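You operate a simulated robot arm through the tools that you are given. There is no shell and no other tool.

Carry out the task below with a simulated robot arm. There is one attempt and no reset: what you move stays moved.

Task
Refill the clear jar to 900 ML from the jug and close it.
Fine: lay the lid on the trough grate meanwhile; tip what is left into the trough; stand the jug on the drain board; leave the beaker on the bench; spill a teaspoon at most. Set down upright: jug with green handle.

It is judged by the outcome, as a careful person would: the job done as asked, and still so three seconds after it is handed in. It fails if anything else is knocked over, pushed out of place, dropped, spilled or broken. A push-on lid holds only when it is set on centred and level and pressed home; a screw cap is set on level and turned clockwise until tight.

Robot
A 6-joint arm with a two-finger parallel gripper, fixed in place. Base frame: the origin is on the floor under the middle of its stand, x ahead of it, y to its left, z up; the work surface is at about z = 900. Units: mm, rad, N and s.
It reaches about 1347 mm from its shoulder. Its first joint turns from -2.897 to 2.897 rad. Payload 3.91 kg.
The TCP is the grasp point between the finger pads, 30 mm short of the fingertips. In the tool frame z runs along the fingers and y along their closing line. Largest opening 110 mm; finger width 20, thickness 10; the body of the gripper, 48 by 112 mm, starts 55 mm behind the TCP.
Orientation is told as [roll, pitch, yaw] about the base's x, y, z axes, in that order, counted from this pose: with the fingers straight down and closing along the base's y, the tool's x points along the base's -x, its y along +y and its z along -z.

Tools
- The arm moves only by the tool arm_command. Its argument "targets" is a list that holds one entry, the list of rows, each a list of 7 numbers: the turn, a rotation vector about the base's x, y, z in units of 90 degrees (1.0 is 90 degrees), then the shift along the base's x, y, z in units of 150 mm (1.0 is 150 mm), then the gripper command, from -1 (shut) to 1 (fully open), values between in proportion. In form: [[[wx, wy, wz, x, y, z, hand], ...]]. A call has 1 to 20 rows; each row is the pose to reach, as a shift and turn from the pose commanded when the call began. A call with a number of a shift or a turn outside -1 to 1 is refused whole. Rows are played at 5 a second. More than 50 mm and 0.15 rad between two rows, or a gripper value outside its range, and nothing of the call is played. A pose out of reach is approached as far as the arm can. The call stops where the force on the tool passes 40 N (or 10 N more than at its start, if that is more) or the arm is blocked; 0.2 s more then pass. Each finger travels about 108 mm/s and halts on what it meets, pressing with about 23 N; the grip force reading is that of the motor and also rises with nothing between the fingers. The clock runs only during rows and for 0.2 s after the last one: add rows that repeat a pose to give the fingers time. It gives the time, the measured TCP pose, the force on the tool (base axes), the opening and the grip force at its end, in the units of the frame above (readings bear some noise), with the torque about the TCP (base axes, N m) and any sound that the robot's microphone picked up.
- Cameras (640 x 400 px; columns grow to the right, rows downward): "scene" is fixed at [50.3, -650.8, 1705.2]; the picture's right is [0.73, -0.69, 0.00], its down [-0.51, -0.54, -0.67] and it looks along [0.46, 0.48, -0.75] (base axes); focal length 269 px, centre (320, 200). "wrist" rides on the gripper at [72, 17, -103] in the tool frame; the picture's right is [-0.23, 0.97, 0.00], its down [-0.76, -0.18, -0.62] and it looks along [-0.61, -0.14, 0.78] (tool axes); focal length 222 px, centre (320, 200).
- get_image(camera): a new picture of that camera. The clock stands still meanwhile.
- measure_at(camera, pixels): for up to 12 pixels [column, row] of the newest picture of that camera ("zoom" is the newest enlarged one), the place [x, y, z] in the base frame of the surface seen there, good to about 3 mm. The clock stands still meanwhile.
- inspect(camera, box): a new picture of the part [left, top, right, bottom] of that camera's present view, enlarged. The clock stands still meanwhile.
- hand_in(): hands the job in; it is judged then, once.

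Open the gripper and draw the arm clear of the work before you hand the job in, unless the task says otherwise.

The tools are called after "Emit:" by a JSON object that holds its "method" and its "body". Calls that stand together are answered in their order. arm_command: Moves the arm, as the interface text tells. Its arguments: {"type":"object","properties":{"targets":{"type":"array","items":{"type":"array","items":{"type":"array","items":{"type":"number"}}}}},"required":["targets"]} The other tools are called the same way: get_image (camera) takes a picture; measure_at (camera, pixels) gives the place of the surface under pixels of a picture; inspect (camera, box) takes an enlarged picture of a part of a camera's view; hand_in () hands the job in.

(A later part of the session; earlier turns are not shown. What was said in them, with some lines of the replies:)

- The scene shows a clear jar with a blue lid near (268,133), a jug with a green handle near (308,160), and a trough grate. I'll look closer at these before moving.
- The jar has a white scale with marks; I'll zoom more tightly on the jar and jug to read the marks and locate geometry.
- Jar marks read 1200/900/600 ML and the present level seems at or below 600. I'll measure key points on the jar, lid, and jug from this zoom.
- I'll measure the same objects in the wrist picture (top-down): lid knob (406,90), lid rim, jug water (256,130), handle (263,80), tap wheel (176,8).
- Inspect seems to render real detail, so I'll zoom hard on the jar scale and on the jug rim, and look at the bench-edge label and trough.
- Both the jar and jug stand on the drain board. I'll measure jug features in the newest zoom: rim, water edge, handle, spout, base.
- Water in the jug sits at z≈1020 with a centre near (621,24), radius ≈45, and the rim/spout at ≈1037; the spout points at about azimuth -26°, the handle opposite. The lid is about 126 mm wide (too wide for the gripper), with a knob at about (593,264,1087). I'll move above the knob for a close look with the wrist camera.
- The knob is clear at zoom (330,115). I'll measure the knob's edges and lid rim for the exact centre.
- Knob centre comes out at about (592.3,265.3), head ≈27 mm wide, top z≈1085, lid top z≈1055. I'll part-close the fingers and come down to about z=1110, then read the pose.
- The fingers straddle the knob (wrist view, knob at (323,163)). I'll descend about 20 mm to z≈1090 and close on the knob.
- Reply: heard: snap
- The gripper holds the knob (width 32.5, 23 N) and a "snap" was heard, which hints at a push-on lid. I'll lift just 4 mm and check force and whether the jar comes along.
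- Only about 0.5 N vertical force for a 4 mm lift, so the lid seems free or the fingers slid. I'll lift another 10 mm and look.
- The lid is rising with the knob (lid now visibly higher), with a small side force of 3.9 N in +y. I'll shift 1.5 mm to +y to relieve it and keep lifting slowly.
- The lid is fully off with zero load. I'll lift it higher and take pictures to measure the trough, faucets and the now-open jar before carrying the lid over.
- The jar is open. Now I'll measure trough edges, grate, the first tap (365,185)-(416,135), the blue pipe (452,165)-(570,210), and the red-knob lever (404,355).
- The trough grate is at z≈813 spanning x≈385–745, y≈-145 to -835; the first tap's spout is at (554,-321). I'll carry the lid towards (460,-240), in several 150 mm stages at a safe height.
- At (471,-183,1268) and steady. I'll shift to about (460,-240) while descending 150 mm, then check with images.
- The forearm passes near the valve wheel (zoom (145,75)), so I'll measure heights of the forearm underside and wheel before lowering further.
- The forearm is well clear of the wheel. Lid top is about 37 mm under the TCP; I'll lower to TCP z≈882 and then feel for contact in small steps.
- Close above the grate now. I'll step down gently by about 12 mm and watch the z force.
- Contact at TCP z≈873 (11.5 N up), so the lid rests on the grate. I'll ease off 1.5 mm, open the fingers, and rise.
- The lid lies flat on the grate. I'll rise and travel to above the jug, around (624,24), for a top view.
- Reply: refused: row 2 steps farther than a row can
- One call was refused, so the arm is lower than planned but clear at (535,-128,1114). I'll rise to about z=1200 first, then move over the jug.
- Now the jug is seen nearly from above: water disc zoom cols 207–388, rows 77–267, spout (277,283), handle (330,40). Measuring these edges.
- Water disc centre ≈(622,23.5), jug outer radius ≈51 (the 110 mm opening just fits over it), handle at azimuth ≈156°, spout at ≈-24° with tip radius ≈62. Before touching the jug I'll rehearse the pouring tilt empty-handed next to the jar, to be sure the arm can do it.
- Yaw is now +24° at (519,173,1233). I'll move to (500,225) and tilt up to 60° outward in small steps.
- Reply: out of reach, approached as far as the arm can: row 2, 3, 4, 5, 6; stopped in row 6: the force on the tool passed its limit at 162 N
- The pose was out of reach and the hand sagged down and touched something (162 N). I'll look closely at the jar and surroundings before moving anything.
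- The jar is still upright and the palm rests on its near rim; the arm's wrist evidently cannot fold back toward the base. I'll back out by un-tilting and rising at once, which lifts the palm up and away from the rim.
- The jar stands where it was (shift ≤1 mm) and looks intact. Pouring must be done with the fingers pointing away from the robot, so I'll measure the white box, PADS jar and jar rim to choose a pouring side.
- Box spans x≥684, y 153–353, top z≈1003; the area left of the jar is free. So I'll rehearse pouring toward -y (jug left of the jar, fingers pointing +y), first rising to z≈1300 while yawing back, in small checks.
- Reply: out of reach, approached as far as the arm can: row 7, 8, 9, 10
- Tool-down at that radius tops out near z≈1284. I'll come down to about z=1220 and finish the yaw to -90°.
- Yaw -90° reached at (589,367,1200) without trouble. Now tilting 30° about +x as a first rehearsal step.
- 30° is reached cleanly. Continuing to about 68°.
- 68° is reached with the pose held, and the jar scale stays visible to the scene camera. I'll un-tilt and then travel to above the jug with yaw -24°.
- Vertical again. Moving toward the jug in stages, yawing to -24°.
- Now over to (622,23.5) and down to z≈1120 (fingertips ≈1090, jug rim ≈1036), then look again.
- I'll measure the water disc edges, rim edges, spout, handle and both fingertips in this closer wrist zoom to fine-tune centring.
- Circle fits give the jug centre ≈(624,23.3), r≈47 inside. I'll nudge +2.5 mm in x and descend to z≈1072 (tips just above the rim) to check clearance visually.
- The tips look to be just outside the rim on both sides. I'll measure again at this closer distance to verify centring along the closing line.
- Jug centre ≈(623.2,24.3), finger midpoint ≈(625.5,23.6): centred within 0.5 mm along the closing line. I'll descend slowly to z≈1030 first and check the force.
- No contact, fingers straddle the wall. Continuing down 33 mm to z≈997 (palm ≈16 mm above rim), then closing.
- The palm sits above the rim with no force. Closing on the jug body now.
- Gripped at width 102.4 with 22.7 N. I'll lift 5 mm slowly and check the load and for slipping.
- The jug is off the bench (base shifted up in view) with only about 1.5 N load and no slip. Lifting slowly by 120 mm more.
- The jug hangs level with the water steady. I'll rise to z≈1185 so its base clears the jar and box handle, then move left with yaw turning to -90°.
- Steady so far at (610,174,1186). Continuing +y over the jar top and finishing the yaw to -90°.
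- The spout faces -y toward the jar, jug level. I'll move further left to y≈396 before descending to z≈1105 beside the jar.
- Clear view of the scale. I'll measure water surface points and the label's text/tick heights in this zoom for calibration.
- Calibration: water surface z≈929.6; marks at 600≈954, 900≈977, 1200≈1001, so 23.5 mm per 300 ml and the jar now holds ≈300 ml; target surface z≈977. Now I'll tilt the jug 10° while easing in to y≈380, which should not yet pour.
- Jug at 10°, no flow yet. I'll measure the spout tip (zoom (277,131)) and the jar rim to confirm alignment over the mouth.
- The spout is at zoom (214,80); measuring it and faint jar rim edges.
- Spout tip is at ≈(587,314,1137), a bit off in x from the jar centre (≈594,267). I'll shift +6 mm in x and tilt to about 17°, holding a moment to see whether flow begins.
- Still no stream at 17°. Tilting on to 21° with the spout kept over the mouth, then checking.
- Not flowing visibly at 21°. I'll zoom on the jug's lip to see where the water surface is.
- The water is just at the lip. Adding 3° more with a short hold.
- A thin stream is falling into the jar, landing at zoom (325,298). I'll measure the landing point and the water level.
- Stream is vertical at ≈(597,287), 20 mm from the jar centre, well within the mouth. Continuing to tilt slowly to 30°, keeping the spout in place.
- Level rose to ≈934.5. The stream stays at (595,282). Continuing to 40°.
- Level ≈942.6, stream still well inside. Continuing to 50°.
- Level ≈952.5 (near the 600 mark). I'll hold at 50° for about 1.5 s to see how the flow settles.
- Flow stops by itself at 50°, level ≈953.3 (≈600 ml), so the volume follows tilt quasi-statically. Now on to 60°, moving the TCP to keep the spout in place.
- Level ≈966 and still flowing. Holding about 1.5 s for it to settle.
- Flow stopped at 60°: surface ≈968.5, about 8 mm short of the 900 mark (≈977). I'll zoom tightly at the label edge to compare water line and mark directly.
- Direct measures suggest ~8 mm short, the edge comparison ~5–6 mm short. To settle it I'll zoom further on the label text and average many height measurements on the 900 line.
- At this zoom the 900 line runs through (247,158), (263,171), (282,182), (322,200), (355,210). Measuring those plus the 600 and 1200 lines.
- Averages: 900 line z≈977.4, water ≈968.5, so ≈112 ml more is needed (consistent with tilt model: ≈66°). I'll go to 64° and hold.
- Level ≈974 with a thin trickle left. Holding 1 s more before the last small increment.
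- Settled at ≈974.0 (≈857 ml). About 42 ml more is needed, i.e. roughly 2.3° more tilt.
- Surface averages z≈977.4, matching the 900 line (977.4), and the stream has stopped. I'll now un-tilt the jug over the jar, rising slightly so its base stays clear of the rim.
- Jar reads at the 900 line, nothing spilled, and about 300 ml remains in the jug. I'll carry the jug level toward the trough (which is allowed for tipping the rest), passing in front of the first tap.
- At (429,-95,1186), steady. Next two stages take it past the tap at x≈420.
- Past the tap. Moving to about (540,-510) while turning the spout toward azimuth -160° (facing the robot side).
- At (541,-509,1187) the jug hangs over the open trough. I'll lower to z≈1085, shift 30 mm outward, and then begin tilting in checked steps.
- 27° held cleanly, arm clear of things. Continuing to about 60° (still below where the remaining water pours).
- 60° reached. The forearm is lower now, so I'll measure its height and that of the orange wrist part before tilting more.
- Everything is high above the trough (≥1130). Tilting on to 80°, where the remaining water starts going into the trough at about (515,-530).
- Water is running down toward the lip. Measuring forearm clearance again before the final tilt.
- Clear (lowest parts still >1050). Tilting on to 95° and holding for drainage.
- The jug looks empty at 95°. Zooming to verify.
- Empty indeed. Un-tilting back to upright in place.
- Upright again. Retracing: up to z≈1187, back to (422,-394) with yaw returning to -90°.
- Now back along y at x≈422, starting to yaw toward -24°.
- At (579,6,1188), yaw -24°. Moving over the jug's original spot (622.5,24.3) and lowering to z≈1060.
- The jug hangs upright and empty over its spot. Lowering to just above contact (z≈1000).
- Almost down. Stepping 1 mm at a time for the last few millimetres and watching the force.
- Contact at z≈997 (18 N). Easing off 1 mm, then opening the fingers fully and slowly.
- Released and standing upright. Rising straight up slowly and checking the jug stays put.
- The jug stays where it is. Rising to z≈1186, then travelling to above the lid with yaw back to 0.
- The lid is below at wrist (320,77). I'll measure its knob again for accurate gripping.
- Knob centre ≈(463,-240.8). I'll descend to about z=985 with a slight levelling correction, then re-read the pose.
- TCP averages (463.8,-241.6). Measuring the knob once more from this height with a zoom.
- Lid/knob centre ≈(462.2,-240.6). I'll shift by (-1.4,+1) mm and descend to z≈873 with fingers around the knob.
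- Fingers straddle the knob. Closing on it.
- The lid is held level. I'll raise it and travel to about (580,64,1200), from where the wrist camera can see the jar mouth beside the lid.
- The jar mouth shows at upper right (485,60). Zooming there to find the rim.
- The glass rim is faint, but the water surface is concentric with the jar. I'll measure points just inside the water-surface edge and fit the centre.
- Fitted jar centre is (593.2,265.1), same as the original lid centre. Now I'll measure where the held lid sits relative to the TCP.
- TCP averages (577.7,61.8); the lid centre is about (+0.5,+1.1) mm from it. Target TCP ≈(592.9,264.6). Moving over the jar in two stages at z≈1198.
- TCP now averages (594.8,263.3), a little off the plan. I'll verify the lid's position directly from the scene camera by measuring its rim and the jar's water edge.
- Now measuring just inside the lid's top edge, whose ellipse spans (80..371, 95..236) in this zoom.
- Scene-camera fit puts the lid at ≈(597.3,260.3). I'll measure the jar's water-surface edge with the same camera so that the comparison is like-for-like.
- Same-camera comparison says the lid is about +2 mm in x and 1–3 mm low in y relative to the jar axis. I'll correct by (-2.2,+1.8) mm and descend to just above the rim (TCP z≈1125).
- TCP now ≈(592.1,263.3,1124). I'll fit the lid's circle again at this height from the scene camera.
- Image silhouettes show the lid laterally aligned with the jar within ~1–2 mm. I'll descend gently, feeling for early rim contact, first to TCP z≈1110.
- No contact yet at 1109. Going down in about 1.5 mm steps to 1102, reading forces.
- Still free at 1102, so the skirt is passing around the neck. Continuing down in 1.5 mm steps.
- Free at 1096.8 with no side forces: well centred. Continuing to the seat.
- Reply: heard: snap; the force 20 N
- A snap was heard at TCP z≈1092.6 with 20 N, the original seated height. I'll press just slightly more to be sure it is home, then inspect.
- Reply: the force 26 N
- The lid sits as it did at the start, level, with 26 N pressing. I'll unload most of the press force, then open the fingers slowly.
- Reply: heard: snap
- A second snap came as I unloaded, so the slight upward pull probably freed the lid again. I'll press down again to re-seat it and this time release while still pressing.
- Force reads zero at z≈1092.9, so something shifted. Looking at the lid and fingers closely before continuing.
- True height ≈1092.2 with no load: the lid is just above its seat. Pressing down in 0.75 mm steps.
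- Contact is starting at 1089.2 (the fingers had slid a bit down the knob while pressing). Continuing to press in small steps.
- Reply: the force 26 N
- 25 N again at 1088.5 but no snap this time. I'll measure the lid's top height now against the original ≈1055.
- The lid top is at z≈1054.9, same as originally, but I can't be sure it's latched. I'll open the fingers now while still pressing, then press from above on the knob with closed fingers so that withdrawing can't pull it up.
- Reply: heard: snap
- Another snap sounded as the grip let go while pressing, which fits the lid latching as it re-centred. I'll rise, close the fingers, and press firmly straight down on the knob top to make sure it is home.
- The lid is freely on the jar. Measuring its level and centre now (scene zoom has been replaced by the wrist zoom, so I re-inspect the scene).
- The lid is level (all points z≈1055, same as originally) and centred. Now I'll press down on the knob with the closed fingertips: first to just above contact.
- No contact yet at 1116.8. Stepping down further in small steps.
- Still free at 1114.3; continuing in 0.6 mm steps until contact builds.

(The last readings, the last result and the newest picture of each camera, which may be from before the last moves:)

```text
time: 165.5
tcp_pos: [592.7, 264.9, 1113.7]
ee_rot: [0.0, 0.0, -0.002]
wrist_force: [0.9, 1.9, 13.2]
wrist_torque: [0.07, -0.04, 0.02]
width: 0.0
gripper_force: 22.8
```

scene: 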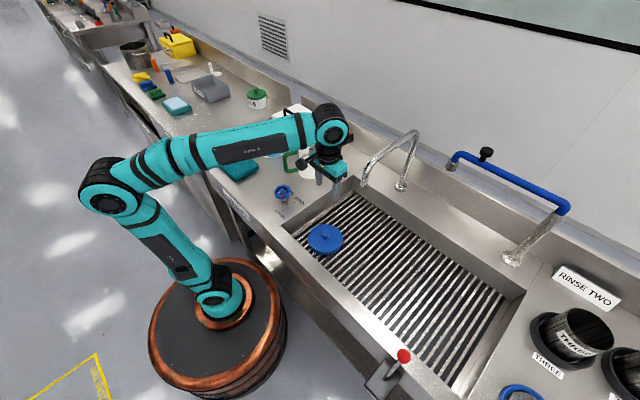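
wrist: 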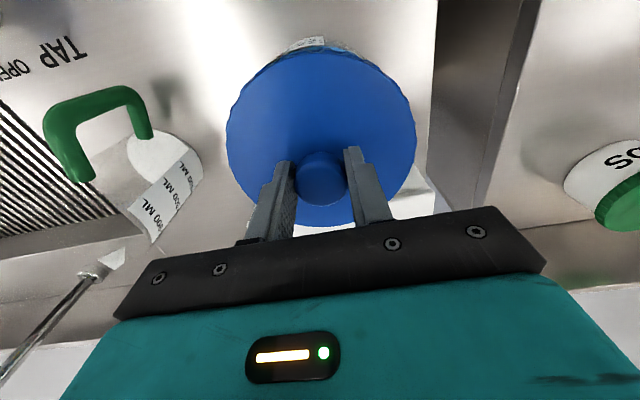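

Contact at 1113.7 with 13 N. Pressing on up to about 30–35 N.

Emit:
{"method": "arm_command", "body": {"targets": [[[0, 0, 0, 0, 0, -0.004, -1], [0, 0, 0, 0, 0, -0.008, -1], [0, 0, 0, 0, 0, -0.008, -1]]]}}

Emit:
{"method": "arm_command", "body": {"targets": [[[0, 0, 0, 0, 0, -0.005, -1], [0, 0, 0, 0, 0, -0.005, -1]]]}}

```text
time: 166.3
tcp_pos: [591.7, 266.4, 1113.6]
ee_rot: [-0.001, -0.002, -0.003]
wrist_force: [3.5, 3.1, 36.5]
wrist_torque: [0.12, -0.09, -0.01]
width: 0.0
gripper_force: 23.2
```

```text
time: 166.8
tcp_pos: [591.8, 265.3, 1113.9]
ee_rot: [0.002, -0.004, 0.0]
wrist_force: [-4.2, 0.9, 9.6]
wrist_torque: [0.0, 0.13, -0.01]
width: 0.0
gripper_force: 22.6
stopped in row 2: the force on the tool passed its limit at 47 N (the readings are from after the stop); the commanded pose is now the measured one
```

Pressed to 36–47 N without a further snap or movement, so the lid was already latched home. Rising clear and opening the gripper.

Emit:
{"method": "arm_command", "body": {"targets": [[[0, 0, 0, 0, 0, 0.03, -1], [0, 0, 0, 0, 0, 0.15, -1], [0, 0, 0, 0, 0, 0.4, -0.5], [0, 0, 0, 0, 0, 0.7, 0.3], [0, 0, 0, 0, 0, 0.9, 1], [0, 0, 0, 0, 0, 0.9, 1], [0, 0, 0, 0, 0, 0.9, 1]]]}}

Emit:
{"method": "get_image", "body": {"camera": "scene"}}

Emit:
{"method": "inspect", "body": {"camera": "scene", "box": [225, 95, 345, 195]}}

Emit:
{"method": "get_image", "body": {"camera": "wrist"}}

```text
time: 168.4
tcp_pos: [592.4, 265.2, 1247.6]
ee_rot: [0.002, -0.002, -0.002]
wrist_force: [-0.7, 0.5, -0.2]
wrist_torque: [-0.02, 0.01, -0.01]
width: 109.9
gripper_force: 0.1
```

```text
taken
```

scene: 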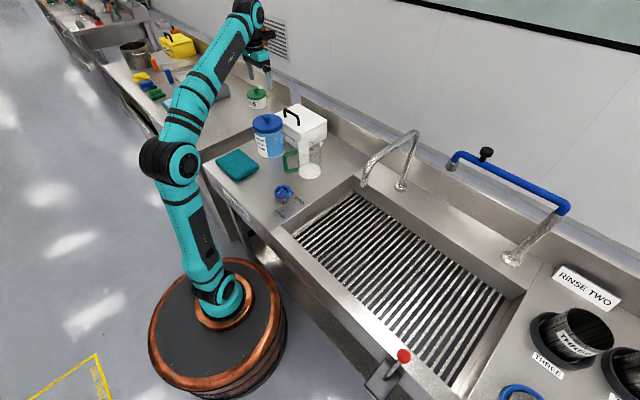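

```text
4.00 times, centred on (285, 145) of scene
```

zoom: 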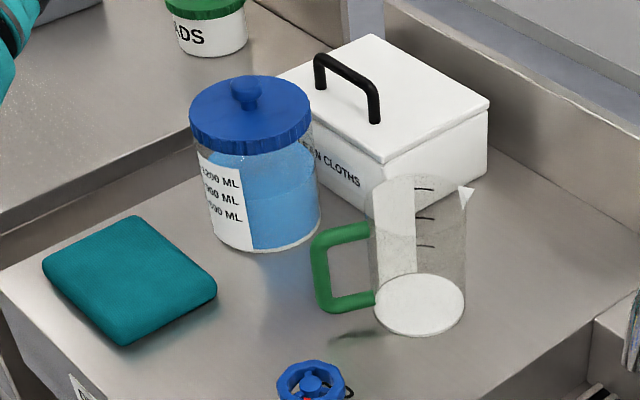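

```text
taken
```

wrist: 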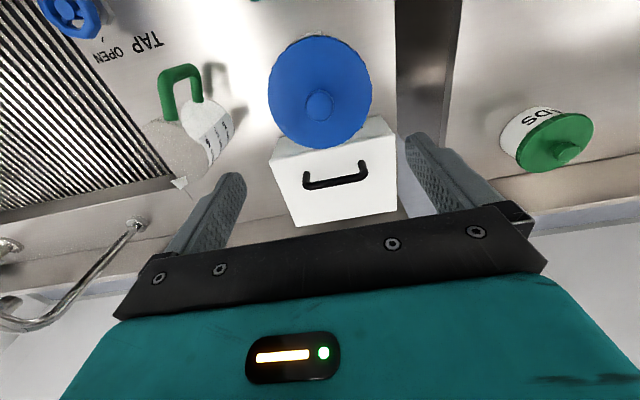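

The lidded jar, empty upright jug on the drain board, and everything else are in place. I'll draw the arm back to its starting pose, then do one last check of the lid and level.

Emit:
{"method": "arm_command", "body": {"targets": [[[0, 0, 0, -0.03, -0.15, 0.08, 1], [0, 0, 0, -0.06, -0.32, 0.16, 1], [0, 0, 0, -0.09, -0.5, 0.24, 1], [0, 0, 0, -0.12, -0.66, 0.32, 1], [0, 0, 0, -0.135, -0.75, 0.35, 1], [0, 0, 0, -0.135, -0.75, 0.35, 1], [0, 0, 0, -0.135, -0.75, 0.35, 1], [0, 0, 0, -0.135, -0.75, 0.35, 1]]]}}

Emit:
{"method": "inspect", "body": {"camera": "scene", "box": [245, 105, 295, 162]}}

Emit:
{"method": "inspect", "body": {"camera": "scene", "box": [260, 160, 460, 320]}}

```text
time: 170.2
tcp_pos: [572.1, 152.7, 1299.8]
ee_rot: [-0.001, -0.001, -0.001]
wrist_force: [0.2, 0.1, 0.3]
wrist_torque: [-0.01, 0.02, -0.01]
width: 110.1
gripper_force: 0.1
```

```text
7.02 times, centred on (270, 134) of scene
```

zoom: 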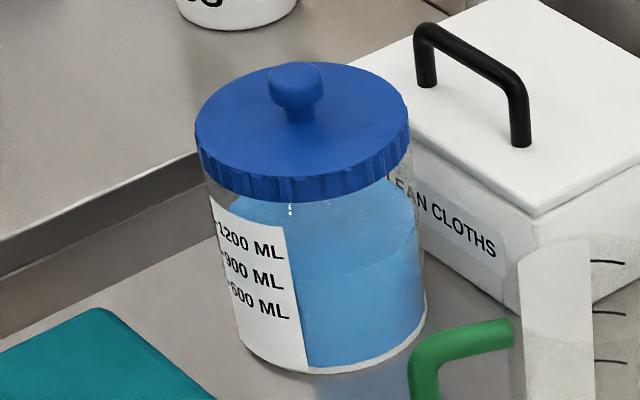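

```text
2.50 times, centred on (360, 240) of scene
```

zoom: 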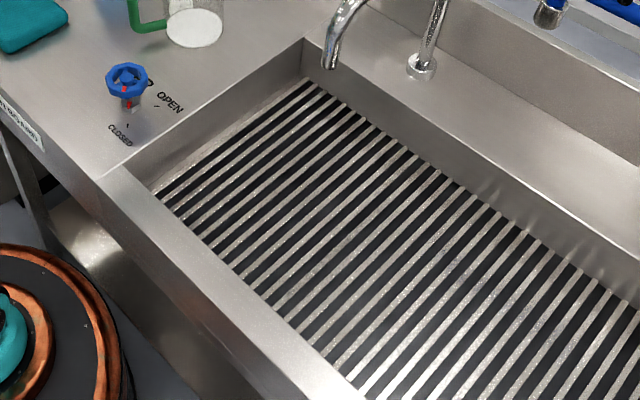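

Lid is on level and latched, the water stands at the 900 line, the jug is upright and empty on the drain board, the arm is clear with the gripper open. Handing in.

Emit:
{"method": "hand_in", "body": {}}

```text
The job is handed in.
```

The clear jar is refilled to the 900 ML line with its lid back on, and I've handed the job in.

- **Fill:** the water surface measured about z 977.4, the same height as the printed 900 mark, read before the lid went back on. I saw no spill in the pictures.
- **Lid:** it's a push-on lid. It came loose once while I was seating it, so I re-seated it. It then snapped into place and took 36–47 N of downward pressure with no further movement or snap. I didn't pull on it as a test, so that is the only evidence that it's holding. It sits level at its original height.
- **Jug:** I emptied the remaining roughly 300 ml into the trough and stood the jug upright at its original spot on the drain board.
- **Contact with the jar:** while I was rehearsing the pour, the gripper dropped onto the open jar's rim and the force peaked at 162 N. The jar stayed upright, looked intact and moved about 1 mm at most.

I saw no beaker in the pictures. The arm is back at its starting pose with the gripper open.
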